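You operate a simulated robot arm through the tools that you are given. There is no shell and no other tool.

Carry out the task below with a simulated robot arm. There is one attempt and no reset: what you move stays moved.

## Task
Check the purple jack lead on the tone box at level 3 and tag it pass or fail.
Fine: pass if it reads clear; leave it plugged in, level back at zero; the other tags stay on the rail.

It is judged by the outcome, as a careful person would: the job done as asked, and still so three seconds after it is handed in. It fails if anything else is knocked over, pushed out of place, dropped, spilled or broken.

## Robot
A 7-joint arm with a four-finger gripper, fixed in place. Base frame: the origin is at the foot of the arm, x ahead of it, y to its left, z up. Readings come in mm, rad, newtons and seconds.
Its first joint turns from -1.204 to 3.002 rad. Payload 3.67 kg.
The TCP is the grasp point between the finger pads, 28 mm short of the fingertips. In the tool frame z runs along the fingers and y along their closing line. Largest opening 112 mm; the body of the gripper starts 73 mm behind the TCP.
Orientation is that of the tool frame in the base frame, as a unit quaternion [x, y, z, w]. With the fingers straight down and closing along the base's y, the tool's x points along the base's -x, its y along +y and its z along -z.

## Interface
- The arm moves only by the tool send_rows. Its argument "deltas" is a list of rows, each a list of 2 entries, a list of its own where there are three numbers: the shift along the tool's x, y, z in cm, then the turn, a rotation vector about the tool's x, y, z in rad. In form: [[[tx, ty, tz], [rx, ry, rz]], ...]. A call has 1 to 20 rows; each row shifts and turns the commanded pose from where the row before left it, along the tool's axes as they then stand. "gripper" is the opening, from 0 (shut) to 1 (fully open), set as the call begins (left out, the last holds). A row lasts 0.2 s, in which the tool goes at most 50 mm and 0.15 rad; a call with a longer step from one row to the next is refused whole, and so is a gripper value outside its range. A pose out of reach is approached as far as the arm can. The call stops where the force on the tool passes 40 N (or 10 N more than at its start, if that is more) or the arm is blocked; 0.2 s more then pass. Each finger halts on what it meets, pressing with about 40 N; the grip force reading is that of the motor and also rises with nothing between the fingers. The clock runs only during rows and for 0.2 s after the last one: add rows that do not move to give the fingers time. The reply holds the time, the measured pose of the TCP, the force on the tool along the base axes, the opening and the grip force, in the units named above and with some noise, with the torque about the TCP (base axes, N m) and any sound that the robot's microphone picked up.
- Cameras (640 x 400 px; columns grow to the right, rows downward): "scene" is fixed at [50.4, -499.6, 1634.9]; the picture's right is [0.01, -1.00, 0.00], its down [-0.73, -0.01, -0.68] and it looks along [0.68, 0.01, -0.73] (base axes); focal length 364 px, centre (320, 200). "wrist" rides on the gripper at [60, -18, -104] in the tool frame; the picture's right is [0.29, 0.96, 0.00], its down [-0.80, 0.24, -0.55] and it looks along [-0.53, 0.16, 0.83] (tool axes); focal length 234 px, centre (320, 200). There is no depth. A picture from a camera that has moved, and an enlarged one, comes with that camera's place and axes in the base frame and with its lens.
- grab_frame(camera): a new picture of that camera. It takes no simulated time.
- lift_body(by): slides the trunk up (or, below 0, down) by that many mm; the arm rides with it, the base frame stays. It gives what a move gives, with no picture.
- enlarge(camera, box): a new picture of the part [left, top, right, bottom] of that camera's present view, enlarged. It takes no simulated time.
- sign_off(): hands the job in; it is judged then, once.

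Nothing tells you positions but the pictures and the camera data. Unless the task says otherwise, let go and move clear before handing in.

The tools are called after "Call:" as name(argument=value, ...) on one line, values as JSON. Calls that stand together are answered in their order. send_rows: Moves the arm, as the interface text tells. Its arguments: {"type":"object","properties":{"deltas":{"type":"array","items":{"type":"array"}},"gripper":{"type":"number"}},"required":["deltas"]} The other tools are called the same way: lift_body (by) slides the trunk up or down; grab_frame (camera) takes a picture; enlarge (camera, box) takes an enlarged picture of a part of a camera's view; sign_off () hands the job in.

At the start:

```text
time_s: 0.0
ee_pos: [645.3, -599.1, 1186.3]
ee_rot: [0.001, 1.0, -0.001, 0.0]
contact_force: [-0.8, -0.2, 1.0]
wrist_torque: [0.05, -0.02, 0.01]
opening: 112.2
gripper_force: 0.0
trunk travel left (down, up): [-725.0, 115.0]
```

scene: 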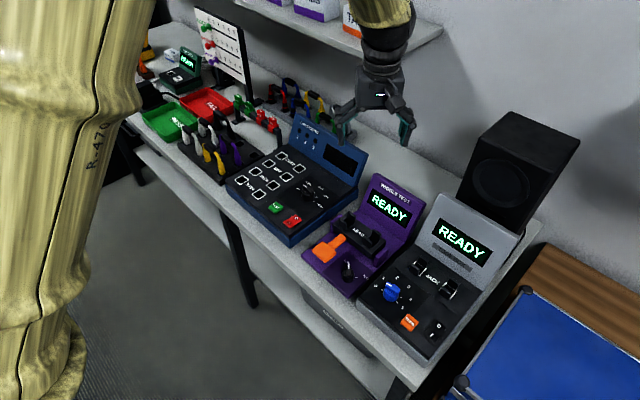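
wrist: 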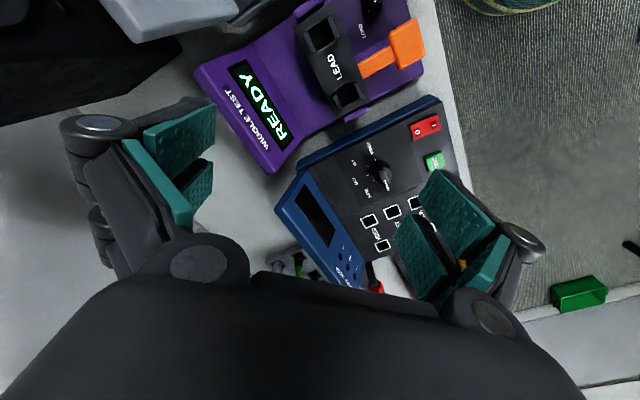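

I see a bench with a grey tone box at the right, a purple wiggle tester, a blue tester, leads on racks, trays and a tag board in the back left. I'll enlarge the views first before moving.

Call:
enlarge(camera="scene", box=[340, 160, 540, 380])

Call:
enlarge(camera="scene", box=[130, 0, 350, 130])

Call:
enlarge(camera="scene", box=[130, 80, 340, 200])

Call:
enlarge(camera="scene", box=[210, 100, 410, 250])

```text
1.82 times, centred on (440, 270) of scene
camera zoom: at [50.4, -499.6, 1634.9], right [0.01, -1.0, 0.0], down [-0.73, -0.01, -0.68], along [0.68, 0.01, -0.73], focal length 662 px, centre (102, 73)
```

zoom: 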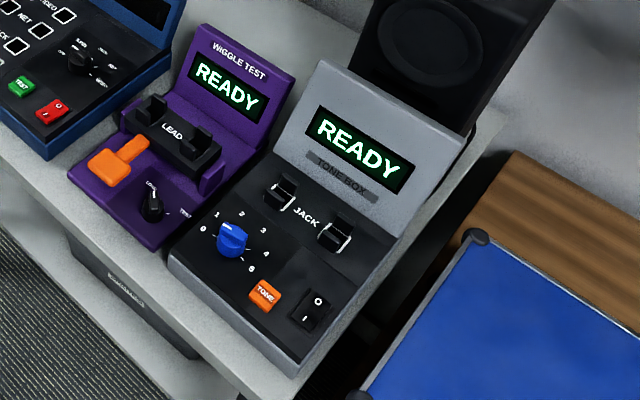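

```text
2.91 times, centred on (240, 65) of scene
camera zoom: at [50.4, -499.6, 1634.9], right [0.01, -1.0, 0.0], down [-0.73, -0.01, -0.68], along [0.68, 0.01, -0.73], focal length 1059 px, centre (553, 593)
```

zoom: 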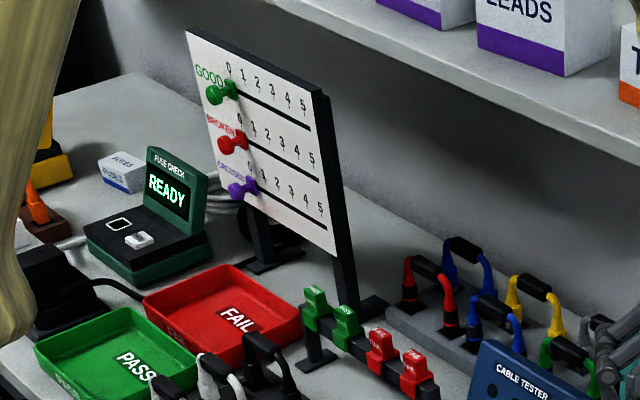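

```text
3.05 times, centred on (235, 140) of scene
camera zoom: at [50.4, -499.6, 1634.9], right [0.01, -1.0, 0.0], down [-0.73, -0.01, -0.68], along [0.68, 0.01, -0.73], focal length 1110 px, centre (579, 383)
```

zoom: 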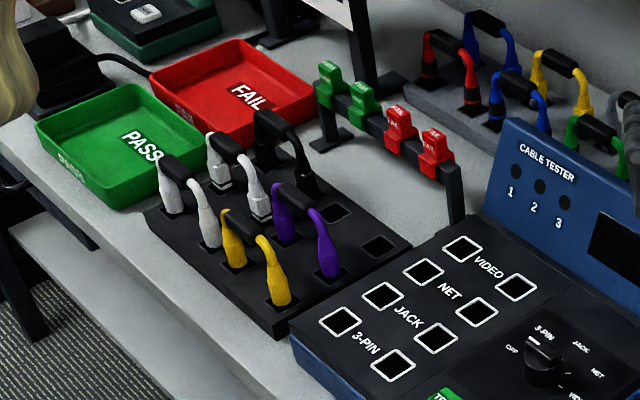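

```text
2.67 times, centred on (310, 175) of scene
camera zoom: at [50.4, -499.6, 1634.9], right [0.01, -1.0, 0.0], down [-0.73, -0.01, -0.68], along [0.68, 0.01, -0.73], focal length 971 px, centre (347, 267)
```

zoom: 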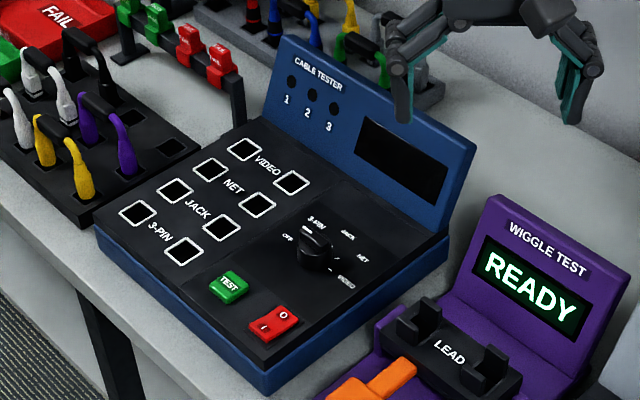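

The tone box (grey) has two JACK sockets, a blue 0–5 dial at about (440,-670), an orange TONE button and a power switch. The purple lead looks to be in the black rack around (870,-190), and two PASS and two FAIL tags are on a rail behind it. I'll move the arm high over the bench towards the rack to look with the wrist camera.

Call:
send_rows(deltas=[[[0, 4, 0], [0, 0, 0]], [[0, 4, 0], [0, 0, 0]], [[0, 4, 0], [0, 0, 0]], [[0, 4, 0], [0, 0, 0]], [[0, 4, 0], [0, 0, 0]], [[0, 4, 0], [0, 0, 0]], [[0, 4, 0], [0, 0, 0]], [[-2, 2, 0], [0, 0, 0]]])

```text
time_s: 1.8
ee_pos: [666.9, -299.3, 1183.8]
ee_rot: [0.0, 1.0, 0.0, -0.001]
contact_force: [0.0, -0.1, -0.6]
wrist_torque: [0.02, 0.02, 0.02]
opening: 111.9
gripper_force: 0.0
trunk travel left (down, up): [-725.0, 115.0]
```

The arm moved cleanly to about (667,-299,1184). Now I'll look from there with both cameras.

Call:
grab_frame(camera="wrist")

Call:
grab_frame(camera="scene")

```text
taken
camera wrist: at [605.2, -317.6, 1289.4], right [-0.29, 0.96, 0.0], down [0.8, 0.24, 0.55], along [0.53, 0.16, -0.83], focal length 234 px, centre (320, 200)
```

wrist: 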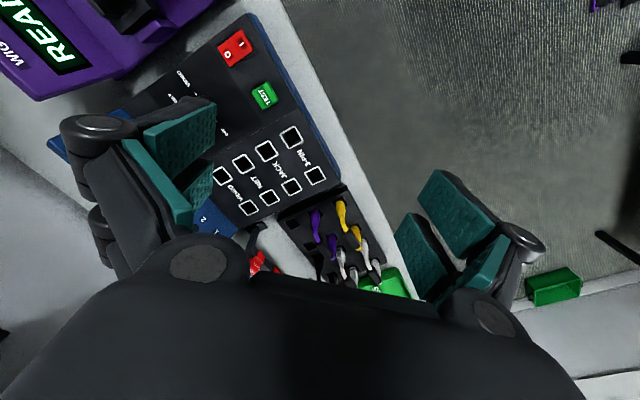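

```text
taken
```

scene: 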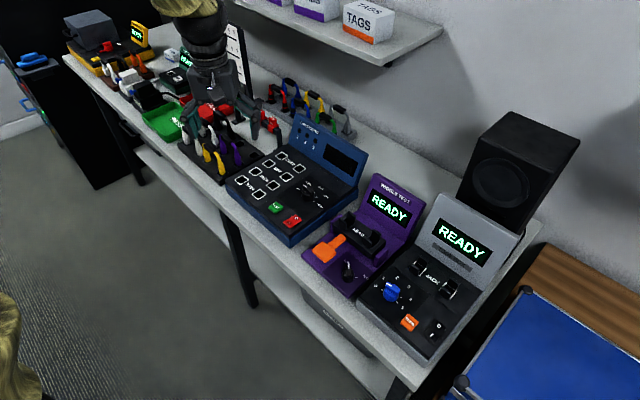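

Call:
enlarge(camera="wrist", box=[220, 130, 420, 300])

Call:
enlarge(camera="scene", box=[160, 80, 300, 190])

```text
2.35 times, centred on (320, 215) of wrist
camera zoom: at [605.2, -317.6, 1289.4], right [-0.29, 0.96, 0.0], down [0.8, 0.24, 0.55], along [0.53, 0.16, -0.83], focal length 551 px, centre (320, 165)
```

zoom: 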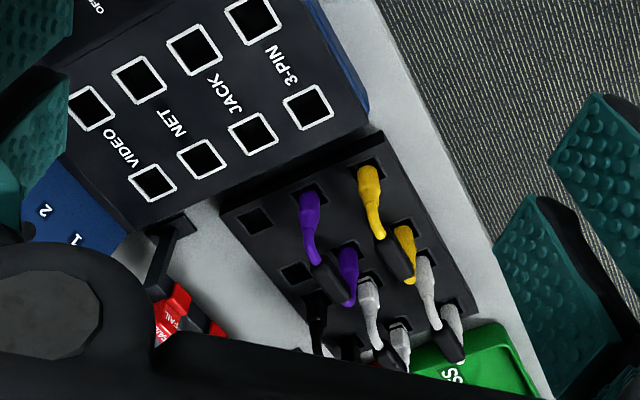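

```text
3.64 times, centred on (230, 135) of scene
camera zoom: at [50.4, -499.6, 1634.9], right [0.01, -1.0, 0.0], down [-0.73, -0.01, -0.68], along [0.68, 0.01, -0.73], focal length 1324 px, centre (647, 436)
```

zoom: 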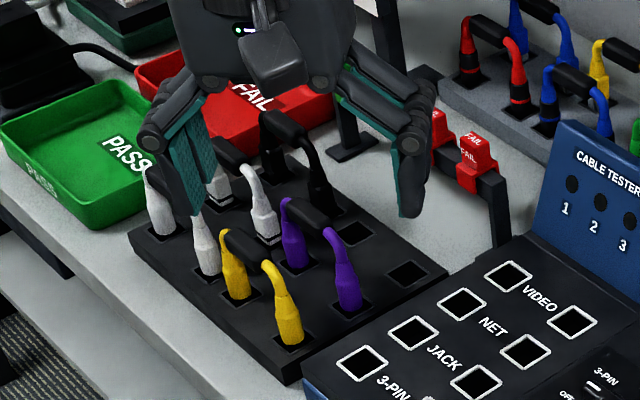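

The purple lead's two plugs sit in the black rack at about (896,-237) and (950,-182), with the lead running at roughly 45° to the base axes. Next I'll move a little farther out and turn the tool so it closes across the lead, which also gives a better look at the tags and the rack.

Call:
send_rows(deltas=[[[-4.5, 0, 0], [0, 0, 0]], [[-4.5, 0, 0], [0, 0, 0]], [[-3, 0, 0], [0, 0, 0]], [[0, 0, 0], [0, 0, -0.131]], [[0, 0, 0], [0, 0, -0.131]], [[0, 0, 0], [0, 0, -0.131]], [[0, 0, 0], [0, 0, -0.131]], [[0, 0, 0], [0, 0, -0.131]], [[0, 0, 0], [0, 0, -0.131]]])

Call:
grab_frame(camera="wrist")

Call:
grab_frame(camera="scene")

```text
time_s: 3.8
ee_pos: [785.1, -300.5, 1186.5]
ee_rot: [-0.385, 0.923, 0.0, -0.001]
contact_force: [-0.3, -0.1, -0.3]
wrist_torque: [-0.02, -0.02, -0.04]
opening: 112.1
gripper_force: 0.0
trunk travel left (down, up): [-725.0, 115.0]
```

```text
taken
camera wrist: at [754.2, -355.2, 1290.5], right [-0.88, 0.47, 0.0], down [0.39, 0.73, 0.55], along [0.26, 0.49, -0.83], focal length 234 px, centre (320, 200)
```

wrist: 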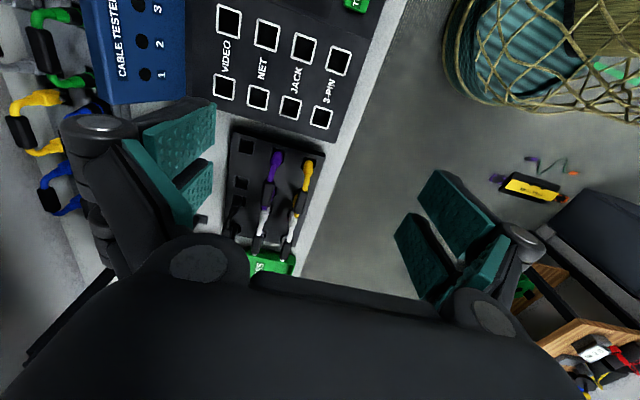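

```text
taken
```

scene: 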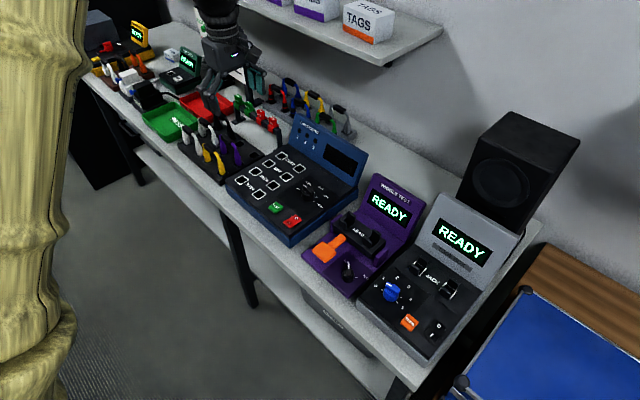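

The purple lead lies along the bench, and the tags are hidden behind a finger from this angle. I'll move out a little and turn the tool the other way so the wrist camera faces the tag rail.

Call:
send_rows(deltas=[[[-3.87, -1.55, 0], [0, 0, 0]], [[-3.87, -1.55, 0], [0, 0, 0]], [[-3.87, -1.55, 0], [0, 0, 0]], [[0, 0, 0], [0, 0, 0.143]], [[0, 0, 0], [0, 0, 0.143]], [[0, 0, 0], [0, 0, 0.143]], [[0, 0, 0], [0, 0, 0.143]], [[0, 0, 0], [0, 0, 0.143]], [[0, 0, 0], [0, 0, 0.143]], [[0, 0, 0], [0, 0, 0.143]], [[0, 0, 0], [0, 0, 0.143]], [[0, 0, 0], [0, 0, 0.143]], [[0, 0, 0], [0, 0, 0.143]], [[0, 0, 0], [0, 0, 0.143]]])

Call:
grab_frame(camera="wrist")

Call:
grab_frame(camera="scene")

```text
time_s: 6.8
ee_pos: [899.6, -249.4, 1187.4]
ee_rot: [0.384, 0.923, 0.0, -0.001]
contact_force: [0.2, 1.1, -0.1]
wrist_torque: [0.0, 0.0, 0.01]
opening: 112.0
gripper_force: 0.1
trunk travel left (down, up): [-725.0, 115.0]
```

```text
taken
camera wrist: at [844.0, -220.0, 1291.1], right [0.48, 0.88, 0.0], down [0.73, -0.4, 0.55], along [0.49, -0.26, -0.83], focal length 234 px, centre (320, 200)
```

wrist: 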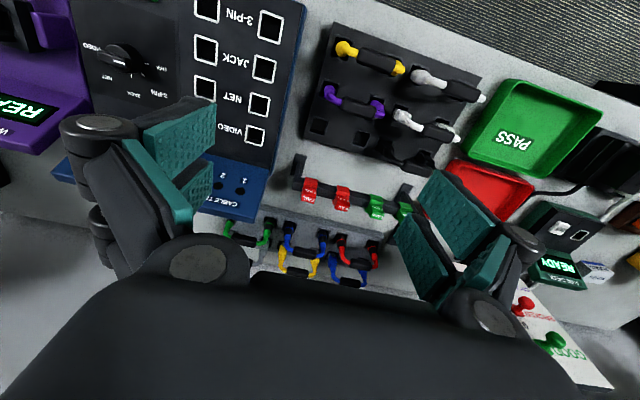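

```text
taken
```

scene: 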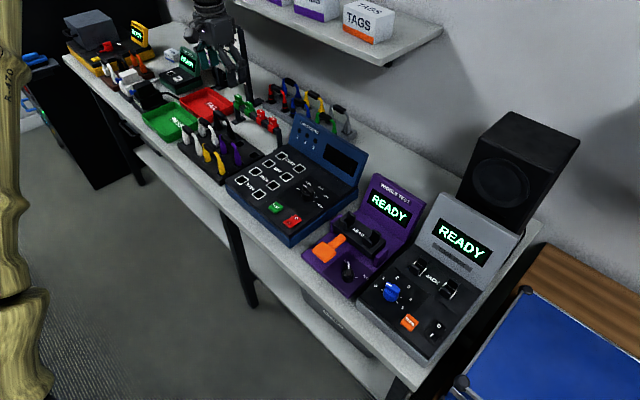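

Call:
enlarge(camera="wrist", box=[270, 160, 430, 260])

Call:
enlarge(camera="wrist", box=[290, 20, 490, 180])

Call:
enlarge(camera="scene", box=[170, 80, 300, 190])

```text
4.00 times, centred on (350, 210) of wrist
camera zoom: at [844.0, -220.0, 1291.1], right [0.48, 0.88, 0.0], down [0.73, -0.4, 0.55], along [0.49, -0.26, -0.83], focal length 937 px, centre (200, 160)
```

zoom: 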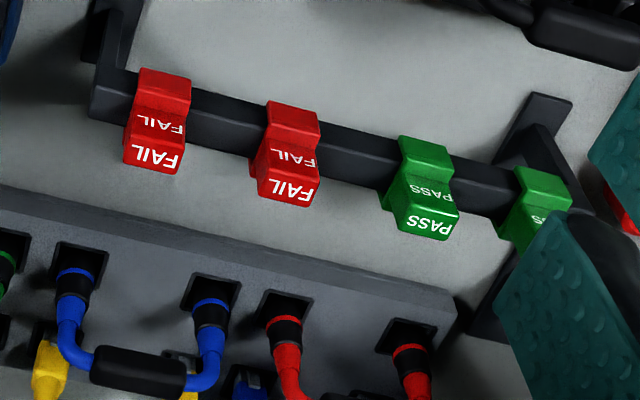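

```text
2.50 times, centred on (390, 100) of wrist
camera zoom: at [844.0, -220.0, 1291.1], right [0.48, 0.88, 0.0], down [0.73, -0.4, 0.55], along [0.49, -0.26, -0.83], focal length 585 px, centre (145, 450)
```

zoom: 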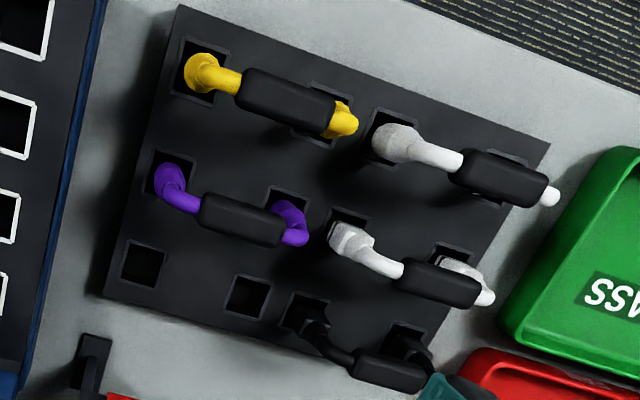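

```text
3.64 times, centred on (235, 135) of scene
camera zoom: at [50.4, -499.6, 1634.9], right [0.01, -1.0, 0.0], down [-0.73, -0.01, -0.68], along [0.68, 0.01, -0.73], focal length 1324 px, centre (629, 436)
```

zoom: 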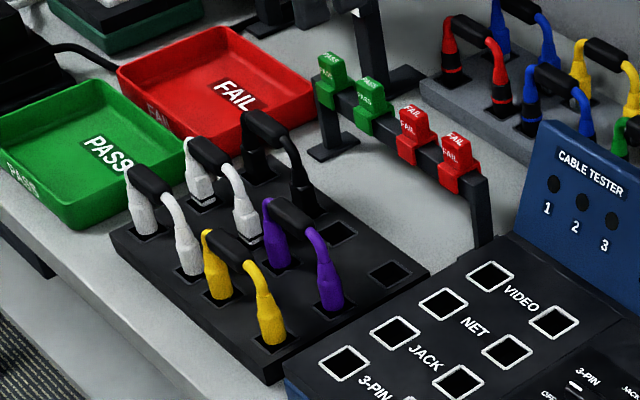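

The tag tops are at about z=976 (nearest FAIL at ~(1018,-336), nearest PASS at ~(1102,-250)), and the purple lead's black grip is centred near (933,-208,955). Before picking anything up I'll move over to the tone box to get a close look at its sockets, dial and button.

Call:
send_rows(deltas=[[[0.8, -4.84, 0], [0, 0, 0]], [[0.8, -4.84, 0], [0, 0, 0]], [[0.8, -4.84, 0], [0, 0, 0]], [[0.8, -4.84, 0], [0, 0, 0]], [[0.8, -4.84, 0], [0, 0, 0]], [[0.8, -4.84, 0], [0, 0, 0]], [[0.8, -4.84, 0], [0, 0, 0]], [[0.8, -4.84, 0], [0, 0, 0]], [[0.8, -4.84, 0], [0, 0, 0]], [[0.8, -4.84, 0], [0, 0, 0]], [[0.8, -4.84, 0], [0, 0, 0]], [[0.8, -4.84, 0], [0, 0, 0]], [[0.8, -4.84, 0], [0, 0, 0]], [[0, 0, 3], [0, 0, 0]], [[0, 0, 3], [0, 0, 0]]])

Call:
grab_frame(camera="wrist")

Call:
grab_frame(camera="scene")

```text
time_s: 10.0
ee_pos: [381.3, -623.5, 1126.1]
ee_rot: [0.382, 0.924, 0.002, 0.0]
contact_force: [0.1, -0.4, 0.4]
wrist_torque: [0.0, -0.01, 0.03]
opening: 111.8
gripper_force: 0.1
trunk travel left (down, up): [-725.0, 115.0]
```

```text
taken
camera wrist: at [325.4, -594.5, 1230.7], right [0.47, 0.88, 0.0], down [0.73, -0.4, 0.55], along [0.49, -0.26, -0.83], focal length 234 px, centre (320, 200)
```

wrist: 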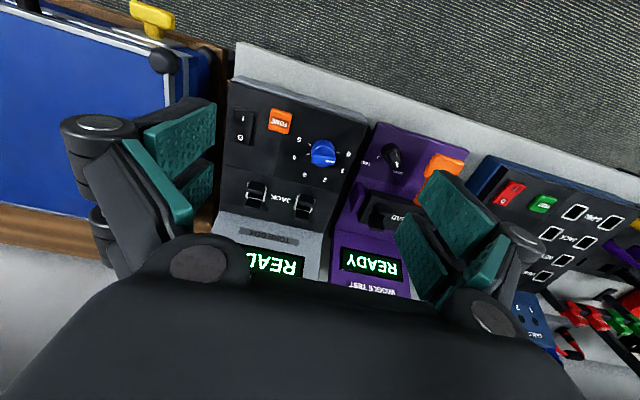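

```text
taken
```

scene: 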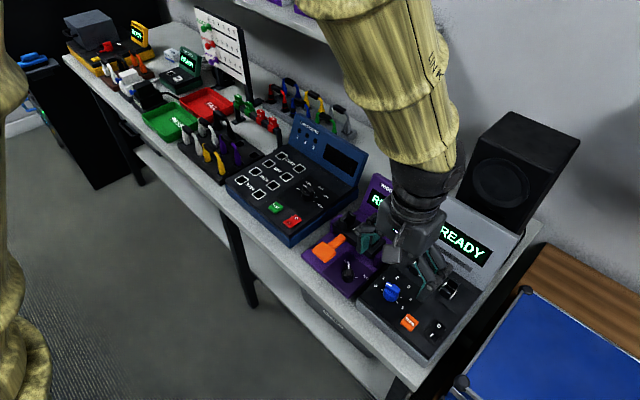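

Call:
enlarge(camera="wrist", box=[210, 80, 370, 230])

Call:
enlarge(camera="wrist", box=[270, 120, 370, 200])

Call:
enlarge(camera="wrist", box=[230, 160, 350, 240])

Call:
enlarge(camera="scene", box=[350, 230, 480, 350])

```text
2.67 times, centred on (290, 155) of wrist
camera zoom: at [325.4, -594.5, 1230.7], right [0.47, 0.88, 0.0], down [0.73, -0.4, 0.55], along [0.49, -0.26, -0.83], focal length 624 px, centre (400, 320)
```

zoom: 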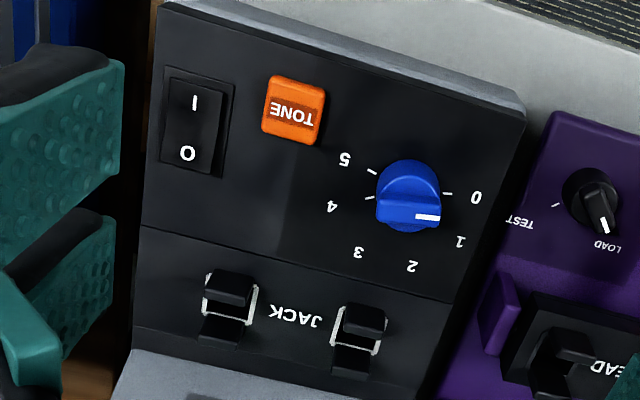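

```text
5.00 times, centred on (320, 160) of wrist
camera zoom: at [325.4, -594.5, 1230.7], right [0.47, 0.88, 0.0], down [0.73, -0.4, 0.55], along [0.49, -0.26, -0.83], focal length 1171 px, centre (320, 400)
```

zoom: 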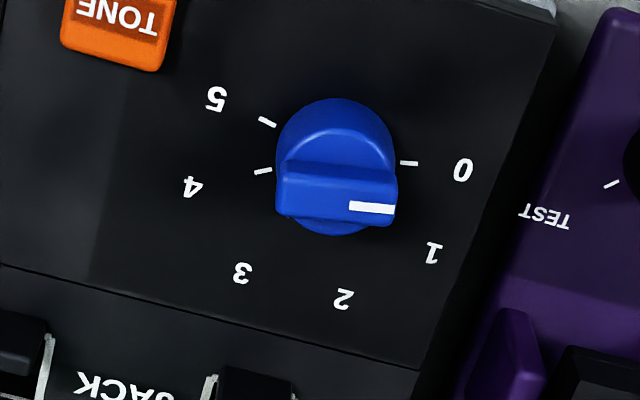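

```text
5.00 times, centred on (290, 200) of wrist
camera zoom: at [325.4, -594.5, 1230.7], right [0.47, 0.88, 0.0], down [0.73, -0.4, 0.55], along [0.49, -0.26, -0.83], focal length 1171 px, centre (470, 200)
```

zoom: 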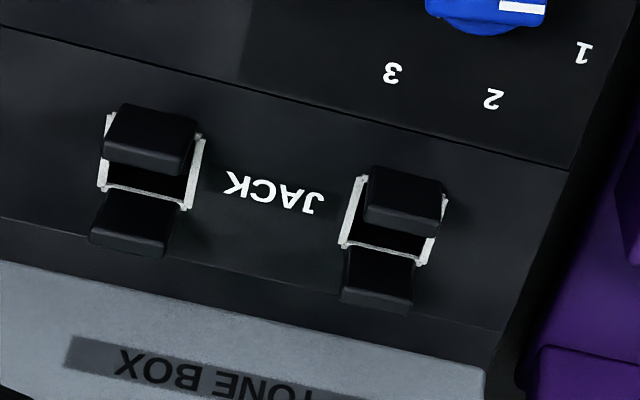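

```text
3.33 times, centred on (415, 290) of scene
camera zoom: at [50.4, -499.6, 1634.9], right [0.01, -1.0, 0.0], down [-0.73, -0.01, -0.68], along [0.68, 0.01, -0.73], focal length 1214 px, centre (3, -100)
```

zoom: 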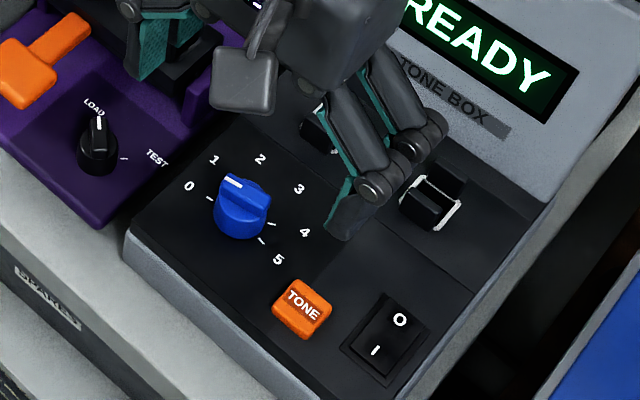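

The dial is at 0 now, and each JACK socket is a square hole with black guides in front and behind. I'll take a second view from another spot so I can work out heights by stereo.

Call:
send_rows(deltas=[[[0, -4, 0], [0, 0, 0]], [[0, -4, 0], [0, 0, 0]], [[0, 0, 3], [0, 0, 0]], [[0, 0, 3], [0, 0, 0]]])

Call:
grab_frame(camera="wrist")

Call:
enlarge(camera="wrist", box=[270, 60, 430, 180])

Call:
enlarge(camera="wrist", box=[290, 140, 410, 220])

```text
time_s: 11.0
ee_pos: [325.3, -682.1, 1065.5]
ee_rot: [0.382, 0.924, 0.001, 0.0]
contact_force: [-0.5, 0.0, 0.1]
wrist_torque: [0.02, -0.01, 0.0]
opening: 111.8
gripper_force: 0.0
trunk travel left (down, up): [-725.0, 115.0]
```

```text
taken
camera wrist: at [268.6, -652.4, 1169.5], right [0.47, 0.88, 0.0], down [0.73, -0.4, 0.55], along [0.49, -0.26, -0.83], focal length 234 px, centre (320, 200)
```

wrist: 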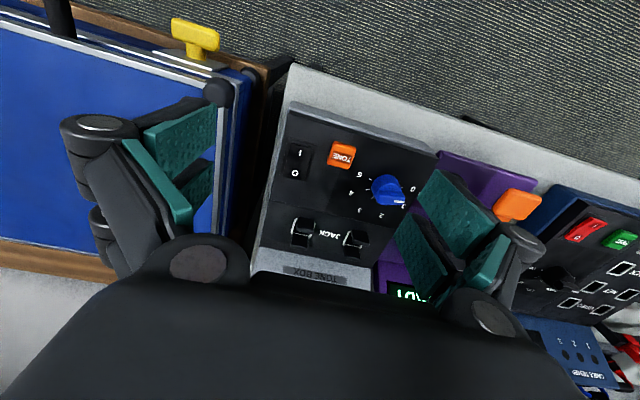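

```text
3.33 times, centred on (350, 120) of wrist
camera zoom: at [268.6, -652.4, 1169.5], right [0.47, 0.88, 0.0], down [0.73, -0.4, 0.55], along [0.49, -0.26, -0.83], focal length 781 px, centre (220, 467)
```

zoom: 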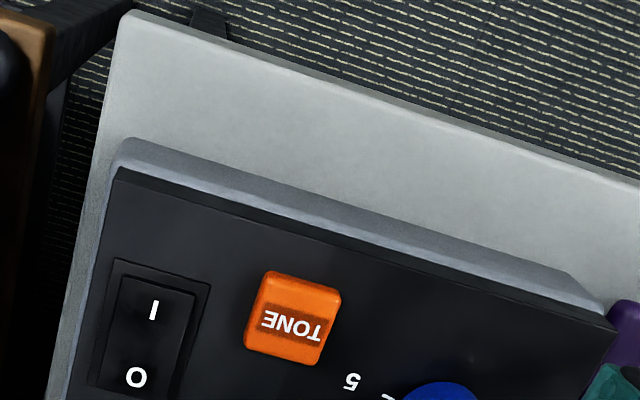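

```text
5.00 times, centred on (350, 180) of wrist
camera zoom: at [268.6, -652.4, 1169.5], right [0.47, 0.88, 0.0], down [0.73, -0.4, 0.55], along [0.49, -0.26, -0.83], focal length 1171 px, centre (170, 300)
```

zoom: 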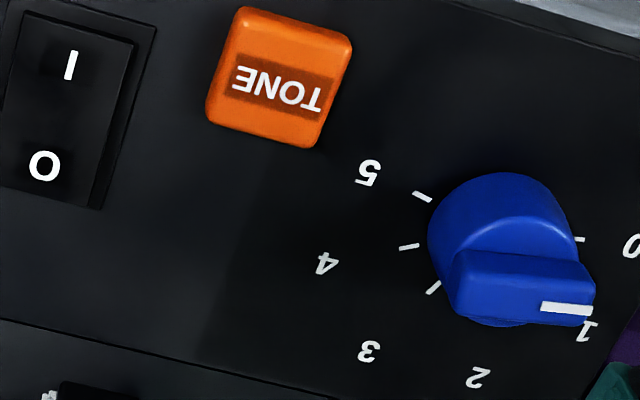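

Stereo puts the panel at z≈911, the dial centre at about (440,-651) with 40° between levels (0→3 is 120° clockwise), and the knob bar top at z≈945. Next I'll zoom on the sockets and the button from this second spot to locate them too.

Call:
enlarge(camera="wrist", box=[270, 200, 390, 280])

Call:
enlarge(camera="wrist", box=[270, 120, 390, 200])

```text
5.00 times, centred on (330, 240) of wrist
camera zoom: at [268.6, -652.4, 1169.5], right [0.47, 0.88, 0.0], down [0.73, -0.4, 0.55], along [0.49, -0.26, -0.83], focal length 1171 px, centre (270, 0)
```

zoom: 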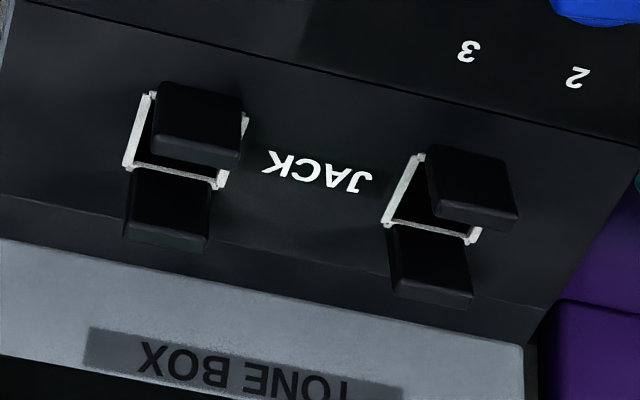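

```text
5.00 times, centred on (330, 160) of wrist
camera zoom: at [268.6, -652.4, 1169.5], right [0.47, 0.88, 0.0], down [0.73, -0.4, 0.55], along [0.49, -0.26, -0.83], focal length 1171 px, centre (270, 400)
```

zoom: 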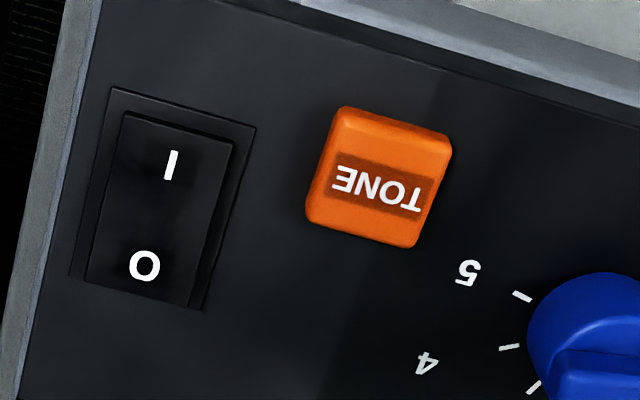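

The JACK sockets are centred at about (452,-779) and (509,-722) on the z≈911 panel, 80 mm apart, matching the lead. Now I'll rise, go back to above the purple lead and turn so the fingers close across its black grip.

Call:
send_rows(deltas=[[[0, 0, -4], [0, 0, 0]], [[0, 0, -4], [0, 0, 0]], [[0, 0, -4], [0, 0, 0]], [[-0.6, 4.78, 0], [0, 0, 0]], [[-0.6, 4.78, 0], [0, 0, 0]], [[-0.6, 4.78, 0], [0, 0, 0]], [[-0.6, 4.78, 0], [0, 0, 0]], [[-0.6, 4.78, 0], [0, 0, 0]], [[-0.6, 4.78, 0], [0, 0, 0]], [[-0.6, 4.78, 0], [0, 0, 0]], [[-0.6, 4.78, 0], [0, 0, 0]], [[-0.6, 4.78, 0], [0, 0, 0]], [[-0.6, 4.78, 0], [0, 0, 0]], [[-0.6, 4.78, 0], [0, 0, 0]], [[-0.6, 4.78, 0], [0, 0, 0]], [[-0.6, 4.78, 0], [0, 0, 0]], [[-0.6, 4.78, 0], [0, 0, 0]], [[-0.6, 4.78, 0], [0, 0, 0]], [[-0.6, 4.78, 0], [0, 0, 0]]])

Call:
send_rows(deltas=[[[0, 0, 0], [0, 0, -0.1425]], [[0, 0, 0], [0, 0, -0.1425]], [[0, 0, 0], [0, 0, -0.1425]], [[0, 0, 0], [0, 0, -0.1425]], [[0, 0, 0], [0, 0, -0.1425]], [[0, 0, 0], [0, 0, -0.1425]], [[0, 0, 0], [0, 0, -0.1425]], [[0, 0, 0], [0, 0, -0.1425]], [[0, 0, 0], [0, 0, -0.1425]], [[0, 0, 0], [0, 0, -0.1425]], [[0, 0, 0], [0, 0, -0.1425]]])

Call:
grab_frame(camera="wrist")

Call:
enlarge(camera="wrist", box=[210, 100, 370, 230])

```text
time_s: 15.0
ee_pos: [933.4, -204.9, 1183.5]
ee_rot: [0.383, 0.924, -0.001, -0.002]
contact_force: [0.2, 0.6, -1.6]
wrist_torque: [-0.02, 0.06, 0.0]
opening: 111.9
gripper_force: 0.0
trunk travel left (down, up): [-725.0, 115.0]
```

```text
time_s: 17.4
ee_pos: [934.0, -205.0, 1187.3]
ee_rot: [-0.381, 0.924, 0.0, 0.0]
contact_force: [0.3, -0.4, 0.0]
wrist_torque: [-0.04, -0.01, -0.01]
opening: 111.9
gripper_force: 0.1
trunk travel left (down, up): [-725.0, 115.0]
```

```text
taken
camera wrist: at [902.6, -260.2, 1291.2], right [-0.88, 0.47, 0.0], down [0.4, 0.73, 0.55], along [0.26, 0.49, -0.83], focal length 234 px, centre (320, 200)
```

wrist: 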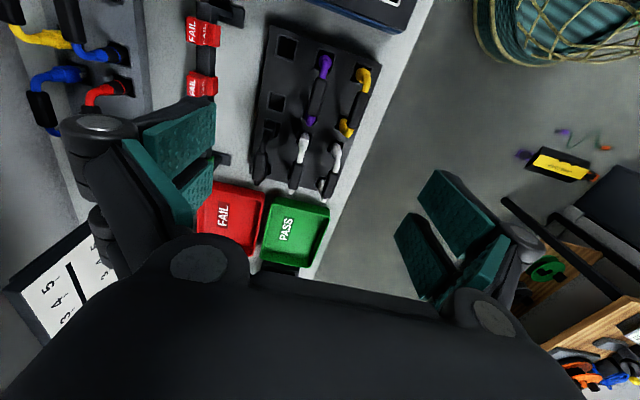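

```text
3.08 times, centred on (290, 165) of wrist
camera zoom: at [902.6, -260.2, 1291.2], right [-0.88, 0.47, 0.0], down [0.4, 0.73, 0.55], along [0.26, 0.49, -0.83], focal length 720 px, centre (412, 308)
```

zoom: 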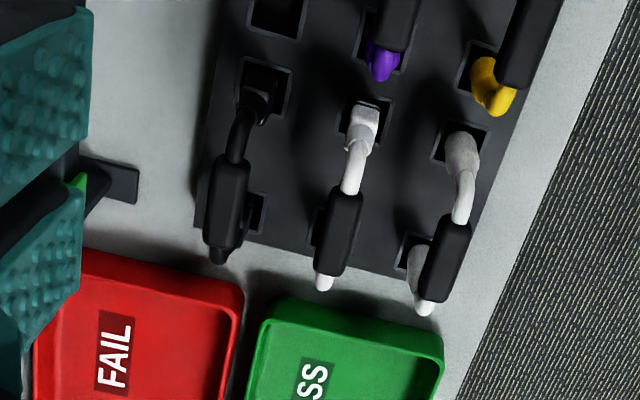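

Call:
enlarge(camera="wrist", box=[260, 30, 400, 150])

Call:
enlarge(camera="wrist", box=[180, 0, 260, 120])

```text
3.33 times, centred on (330, 90) of wrist
camera zoom: at [902.6, -260.2, 1291.2], right [-0.88, 0.47, 0.0], down [0.4, 0.73, 0.55], along [0.26, 0.49, -0.83], focal length 781 px, centre (287, 567)
```

zoom: 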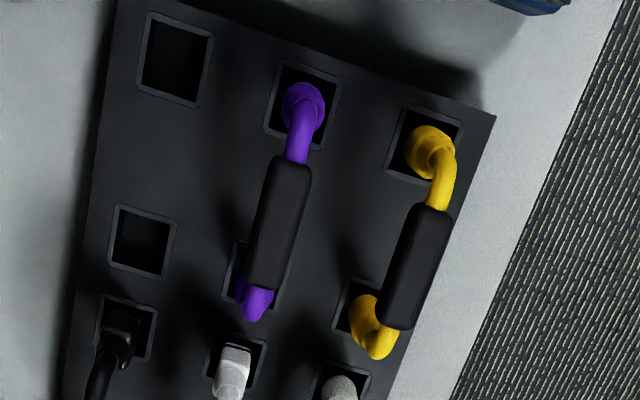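

```text
3.33 times, centred on (220, 60) of wrist
camera zoom: at [902.6, -260.2, 1291.2], right [-0.88, 0.47, 0.0], down [0.4, 0.73, 0.55], along [0.26, 0.49, -0.83], focal length 781 px, centre (653, 667)
```

zoom: 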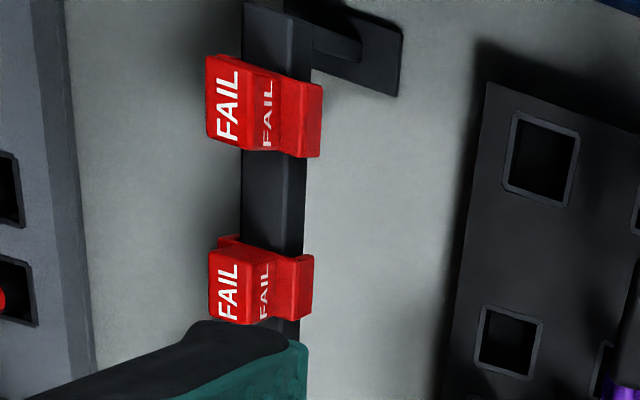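

The purple grip is centred near (934,-208,~948), about 50 mm long and 16 mm thick, and the yellow lead is 59 mm in front of it. I'll narrow the opening to about 50 mm and come down straight to just above it, then check.

Call:
send_rows(deltas=[[[0.2, -0.25, 0], [0, 0, 0]], [[0, 0, 4], [0, 0, 0]], [[0, 0, 4], [0, 0, 0]], [[0, 0, 4], [0, 0, 0]], [[0, 0, 4], [0, 0, 0]], [[0, 0, 0], [0, 0, 0]]], gripper=0.45)

Call:
grab_frame(camera="wrist")

Call:
enlarge(camera="wrist", box=[240, 100, 400, 220])

Call:
grab_frame(camera="scene")

```text
time_s: 18.8
ee_pos: [933.2, -205.8, 1026.9]
ee_rot: [-0.381, 0.925, 0.001, 0.001]
contact_force: [0.3, 0.2, 0.5]
wrist_torque: [0.01, -0.03, -0.01]
opening: 50.4
gripper_force: 0.1
trunk travel left (down, up): [-725.0, 115.0]
```

```text
taken
camera wrist: at [902.5, -261.8, 1131.0], right [-0.88, 0.48, 0.0], down [0.4, 0.73, 0.55], along [0.27, 0.49, -0.83], focal length 234 px, centre (320, 200)
```

wrist: 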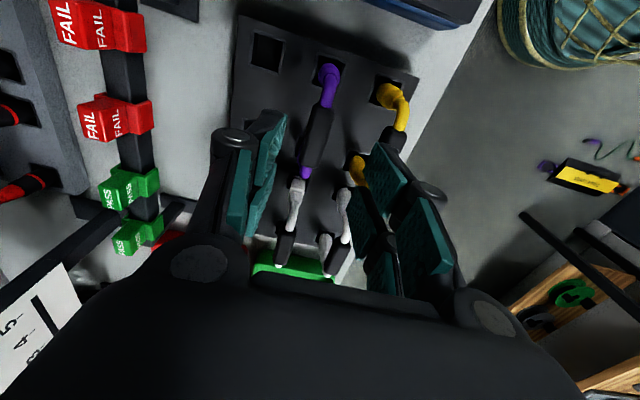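

```text
3.33 times, centred on (320, 160) of wrist
camera zoom: at [902.5, -261.8, 1131.0], right [-0.88, 0.48, 0.0], down [0.4, 0.73, 0.55], along [0.27, 0.49, -0.83], focal length 781 px, centre (320, 333)
```

zoom: 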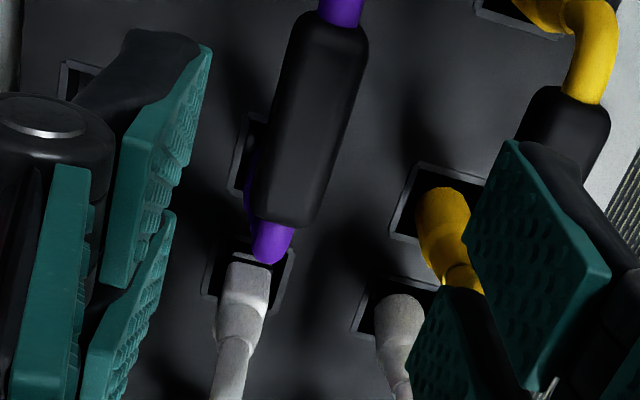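

```text
taken
```

scene: 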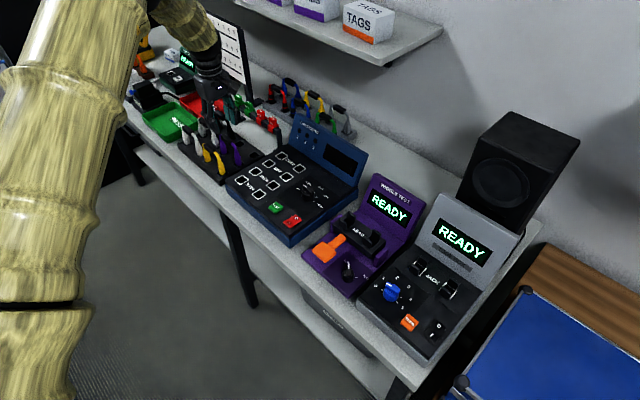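

The bar is centred between the fingers, and I put its height at z≈945. I'll lower to there now, still open, and check for contact before closing.

Call:
send_rows(deltas=[[[0.1, -0.15, 3], [0, 0, 0]], [[0, 0, 3], [0, 0, 0]], [[0, 0, 2.2], [0, 0, 0]], [[0, 0, 0], [0, 0, 0]]])

Call:
grab_frame(camera="wrist")

Call:
enlarge(camera="scene", box=[160, 80, 300, 190])

```text
time_s: 19.8
ee_pos: [935.5, -208.9, 944.8]
ee_rot: [-0.381, 0.924, 0.0, 0.0]
contact_force: [0.5, 0.4, -0.3]
wrist_torque: [0.0, 0.01, 0.0]
opening: 50.6
gripper_force: 0.1
trunk travel left (down, up): [-725.0, 115.0]
```

```text
taken
camera wrist: at [904.3, -264.7, 1049.3], right [-0.88, 0.48, 0.0], down [0.4, 0.73, 0.55], along [0.26, 0.49, -0.83], focal length 234 px, centre (320, 200)
```

wrist: 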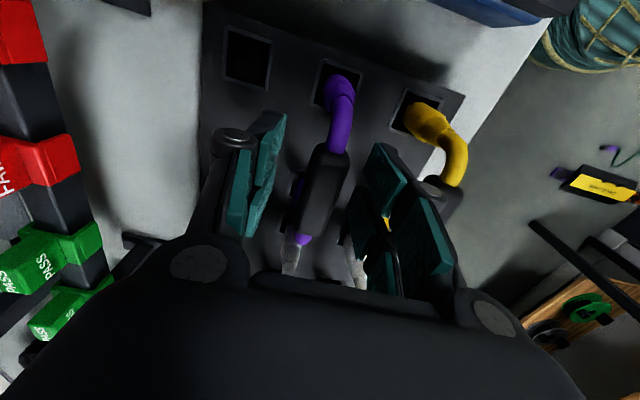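

```text
3.64 times, centred on (230, 135) of scene
camera zoom: at [50.4, -499.6, 1634.9], right [0.01, -1.0, 0.0], down [-0.73, -0.01, -0.68], along [0.68, 0.01, -0.73], focal length 1324 px, centre (647, 436)
```

zoom: 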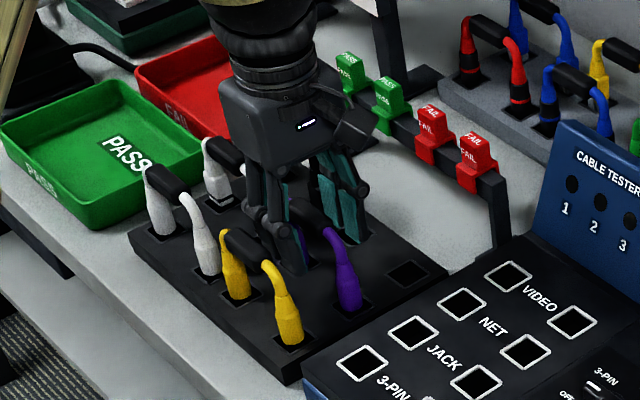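

The black grip sits between the pads right at the TCP, with no contact. Now I'll close on it.

Call:
send_rows(deltas=[[[0, 0, 0], [0, 0, 0]], [[0, 0, 0], [0, 0, 0]], [[0, 0, 0], [0, 0, 0]], [[0, 0, 0], [0, 0, 0]]], gripper=0.0)

Call:
grab_frame(camera="wrist")

```text
time_s: 20.8
ee_pos: [936.1, -209.4, 943.5]
ee_rot: [-0.381, 0.925, 0.0, 0.0]
contact_force: [1.1, -0.3, 0.0]
wrist_torque: [-0.01, 0.0, 0.0]
opening: 16.4
gripper_force: 39.9
trunk travel left (down, up): [-725.0, 115.0]
```

```text
taken
camera wrist: at [904.7, -264.6, 1048.9], right [-0.88, 0.48, 0.0], down [0.4, 0.73, 0.55], along [0.26, 0.49, -0.83], focal length 234 px, centre (320, 200)
```

wrist: 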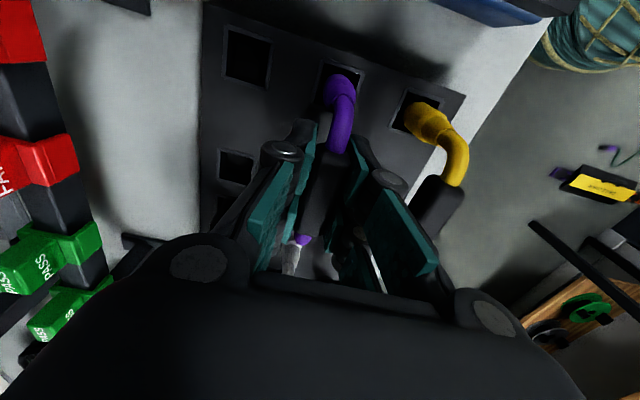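

The grip closed at 16.4 mm with a firm hold. I'll lift the lead straight up out of the rack.

Call:
send_rows(deltas=[[[0, 0, -1], [0, 0, 0]], [[0, 0, -1.5], [0, 0, 0]], [[0, 0, -2], [0, 0, 0]], [[0, 0, -3], [0, 0, 0]], [[0, 0, -4], [0, 0, 0]], [[0, 0, -4], [0, 0, 0]], [[0, 0, 0], [0, 0, 0]]])

Call:
grab_frame(camera="wrist")

Call:
enlarge(camera="scene", box=[160, 40, 300, 190])

```text
time_s: 22.4
ee_pos: [935.9, -210.0, 1097.4]
ee_rot: [-0.381, 0.925, 0.001, -0.001]
contact_force: [-0.3, -0.9, -1.8]
wrist_torque: [-0.03, 0.01, 0.01]
opening: 16.4
gripper_force: 40.0
trunk travel left (down, up): [-725.0, 115.0]
```

```text
taken
camera wrist: at [904.7, -265.0, 1201.9], right [-0.88, 0.48, 0.0], down [0.4, 0.73, 0.55], along [0.26, 0.49, -0.83], focal length 234 px, centre (320, 200)
```

wrist: 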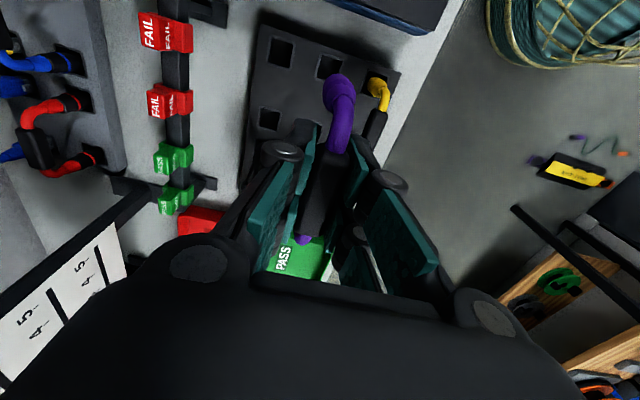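

```text
2.67 times, centred on (230, 115) of scene
camera zoom: at [50.4, -499.6, 1634.9], right [0.01, -1.0, 0.0], down [-0.73, -0.01, -0.68], along [0.68, 0.01, -0.73], focal length 971 px, centre (560, 427)
```

zoom: 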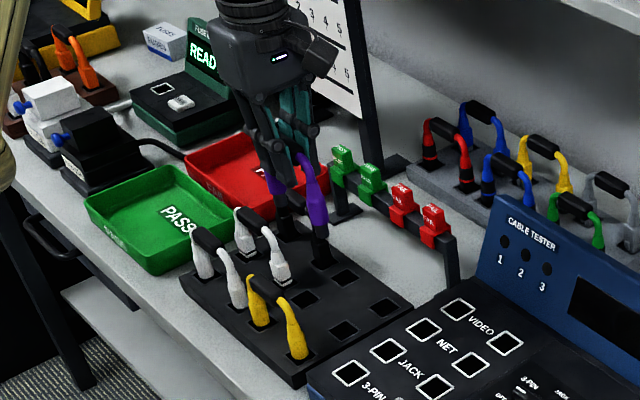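

The lead is out cleanly and held level. I'll raise it and carry it over to above the tone box's JACK sockets.

Call:
send_rows(deltas=[[[0, 0, -4.5], [0, 0, 0]], [[0, 0, -4.5], [0, 0, 0]], [[4.695, -0.416, 0], [0, 0, 0]], [[4.695, -0.416, 0], [0, 0, 0]], [[4.695, -0.416, 0], [0, 0, 0]], [[4.695, -0.416, 0], [0, 0, 0]], [[4.695, -0.416, 0], [0, 0, 0]], [[4.695, -0.416, 0], [0, 0, 0]], [[4.695, -0.416, 0], [0, 0, 0]], [[4.695, -0.416, 0], [0, 0, 0]], [[4.695, -0.416, 0], [0, 0, 0]], [[4.695, -0.416, 0], [0, 0, 0]], [[4.695, -0.416, 0], [0, 0, 0]], [[4.695, -0.416, 0], [0, 0, 0]], [[4.695, -0.416, 0], [0, 0, 0]], [[4.695, -0.416, 0], [0, 0, 0]], [[4.695, -0.416, 0], [0, 0, 0]], [[0, 0, 0], [0, 0, 0]]])

Call:
grab_frame(camera="wrist")

Call:
grab_frame(camera="scene")

```text
time_s: 26.2
ee_pos: [479.0, -750.0, 1191.1]
ee_rot: [-0.381, 0.925, 0.0, 0.0]
contact_force: [0.4, 0.2, -0.5]
wrist_torque: [-0.01, 0.0, -0.05]
opening: 16.2
gripper_force: 40.1
trunk travel left (down, up): [-725.0, 115.0]
```

```text
taken
camera wrist: at [447.3, -805.6, 1294.8], right [-0.88, 0.48, 0.0], down [0.4, 0.73, 0.55], along [0.26, 0.49, -0.83], focal length 234 px, centre (320, 200)
```

wrist: 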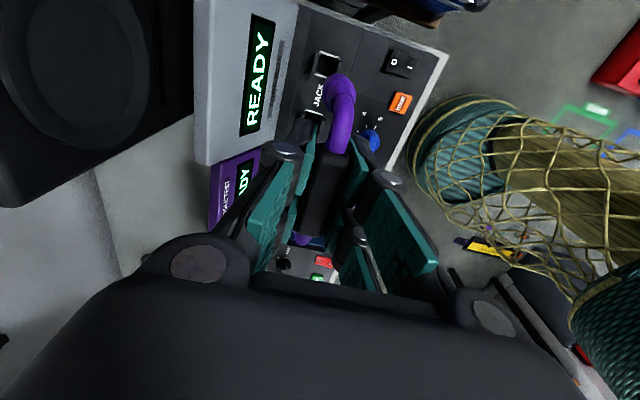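

```text
taken
```

scene: 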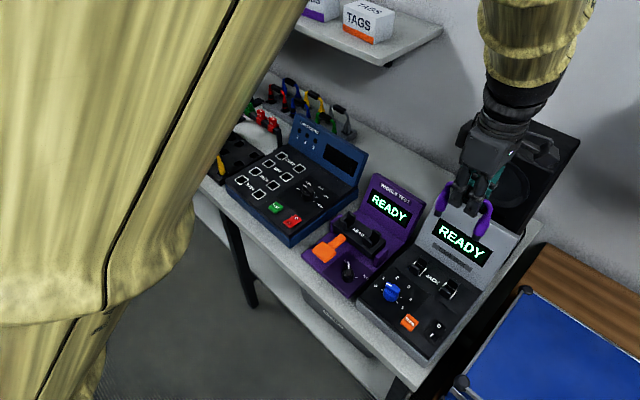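

Call:
enlarge(camera="scene", box=[410, 140, 530, 260])

Call:
enlarge(camera="wrist", box=[270, 40, 400, 140])

```text
3.33 times, centred on (470, 200) of scene
camera zoom: at [50.4, -499.6, 1634.9], right [0.01, -1.0, 0.0], down [-0.73, -0.01, -0.68], along [0.68, 0.01, -0.73], focal length 1214 px, centre (-180, 200)
```

zoom: 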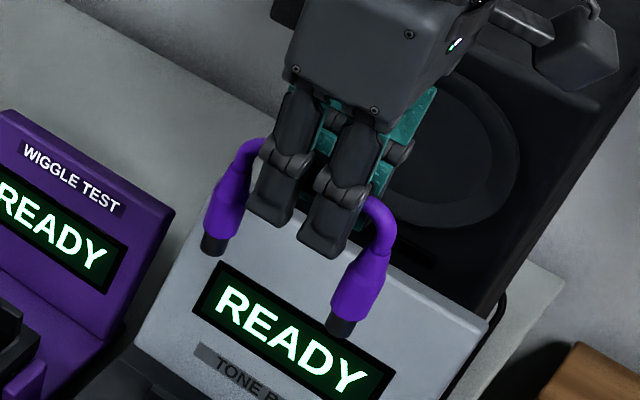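

```text
4.00 times, centred on (335, 90) of wrist
camera zoom: at [447.3, -805.6, 1294.8], right [-0.88, 0.48, 0.0], down [0.4, 0.73, 0.55], along [0.26, 0.49, -0.83], focal length 937 px, centre (260, 640)
```

zoom: 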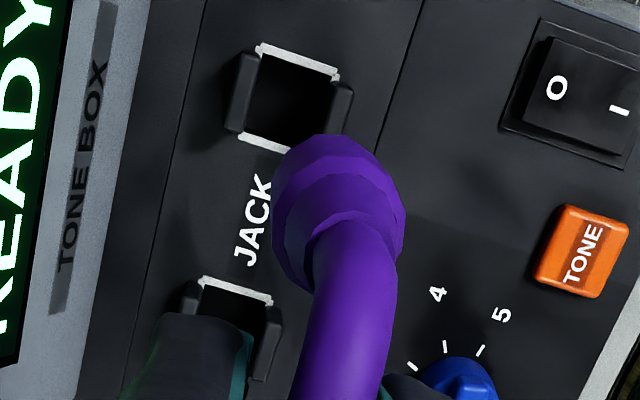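

The lead hangs level, plug tips about 77 mm below the TCP, and the sockets line up under it. I'll come down in stages, stopping just above the guides to check alignment.

Call:
send_rows(deltas=[[[0, 0, 4], [0, 0, 0]], [[0, 0, 4], [0, 0, 0]], [[0, 0, 4], [0, 0, 0]], [[0, 0, 3], [0, 0, 0]], [[0, 0, 1.8], [0, 0, 0]], [[0, 0, 0], [0, 0, 0]]])

Call:
grab_frame(camera="wrist")

Call:
enlarge(camera="wrist", box=[270, 10, 400, 120])

Call:
enlarge(camera="scene", box=[380, 200, 500, 320])

```text
time_s: 27.6
ee_pos: [478.0, -751.3, 1020.7]
ee_rot: [-0.381, 0.925, 0.0, 0.0]
contact_force: [-0.1, -0.8, -1.5]
wrist_torque: [-0.03, -0.01, -0.02]
opening: 16.3
gripper_force: 40.3
trunk travel left (down, up): [-725.0, 115.0]
```

```text
taken
camera wrist: at [446.2, -805.7, 1123.8], right [-0.88, 0.48, 0.0], down [0.4, 0.73, 0.55], along [0.26, 0.49, -0.83], focal length 234 px, centre (320, 200)
```

wrist: 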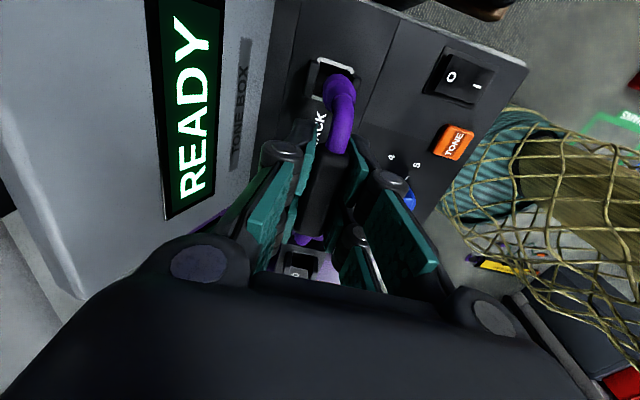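

```text
3.64 times, centred on (335, 65) of wrist
camera zoom: at [446.2, -805.7, 1123.8], right [-0.88, 0.48, 0.0], down [0.4, 0.73, 0.55], along [0.26, 0.49, -0.83], focal length 852 px, centre (266, 691)
```

zoom: 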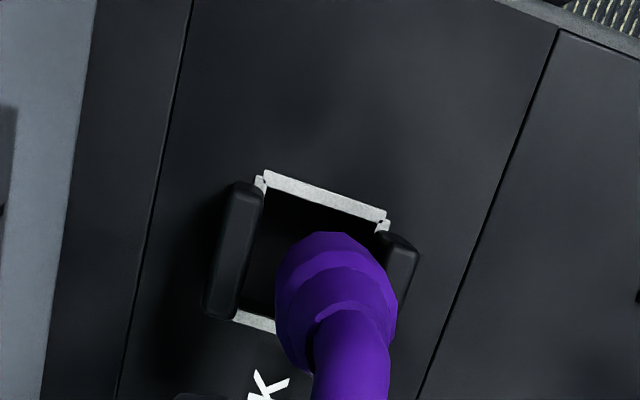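

```text
3.33 times, centred on (440, 260) of scene
camera zoom: at [50.4, -499.6, 1634.9], right [0.01, -1.0, 0.0], down [-0.73, -0.01, -0.68], along [0.68, 0.01, -0.73], focal length 1214 px, centre (-80, 0)
```

zoom: 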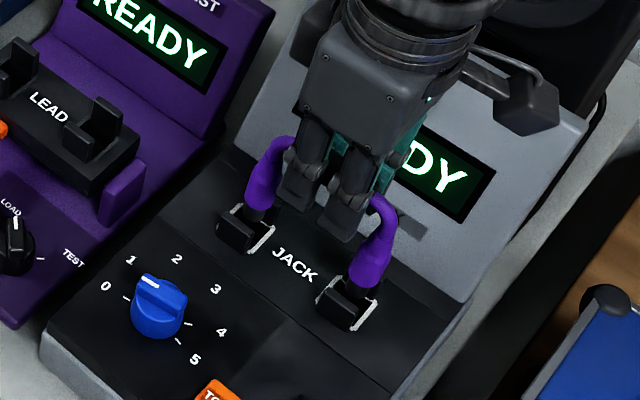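

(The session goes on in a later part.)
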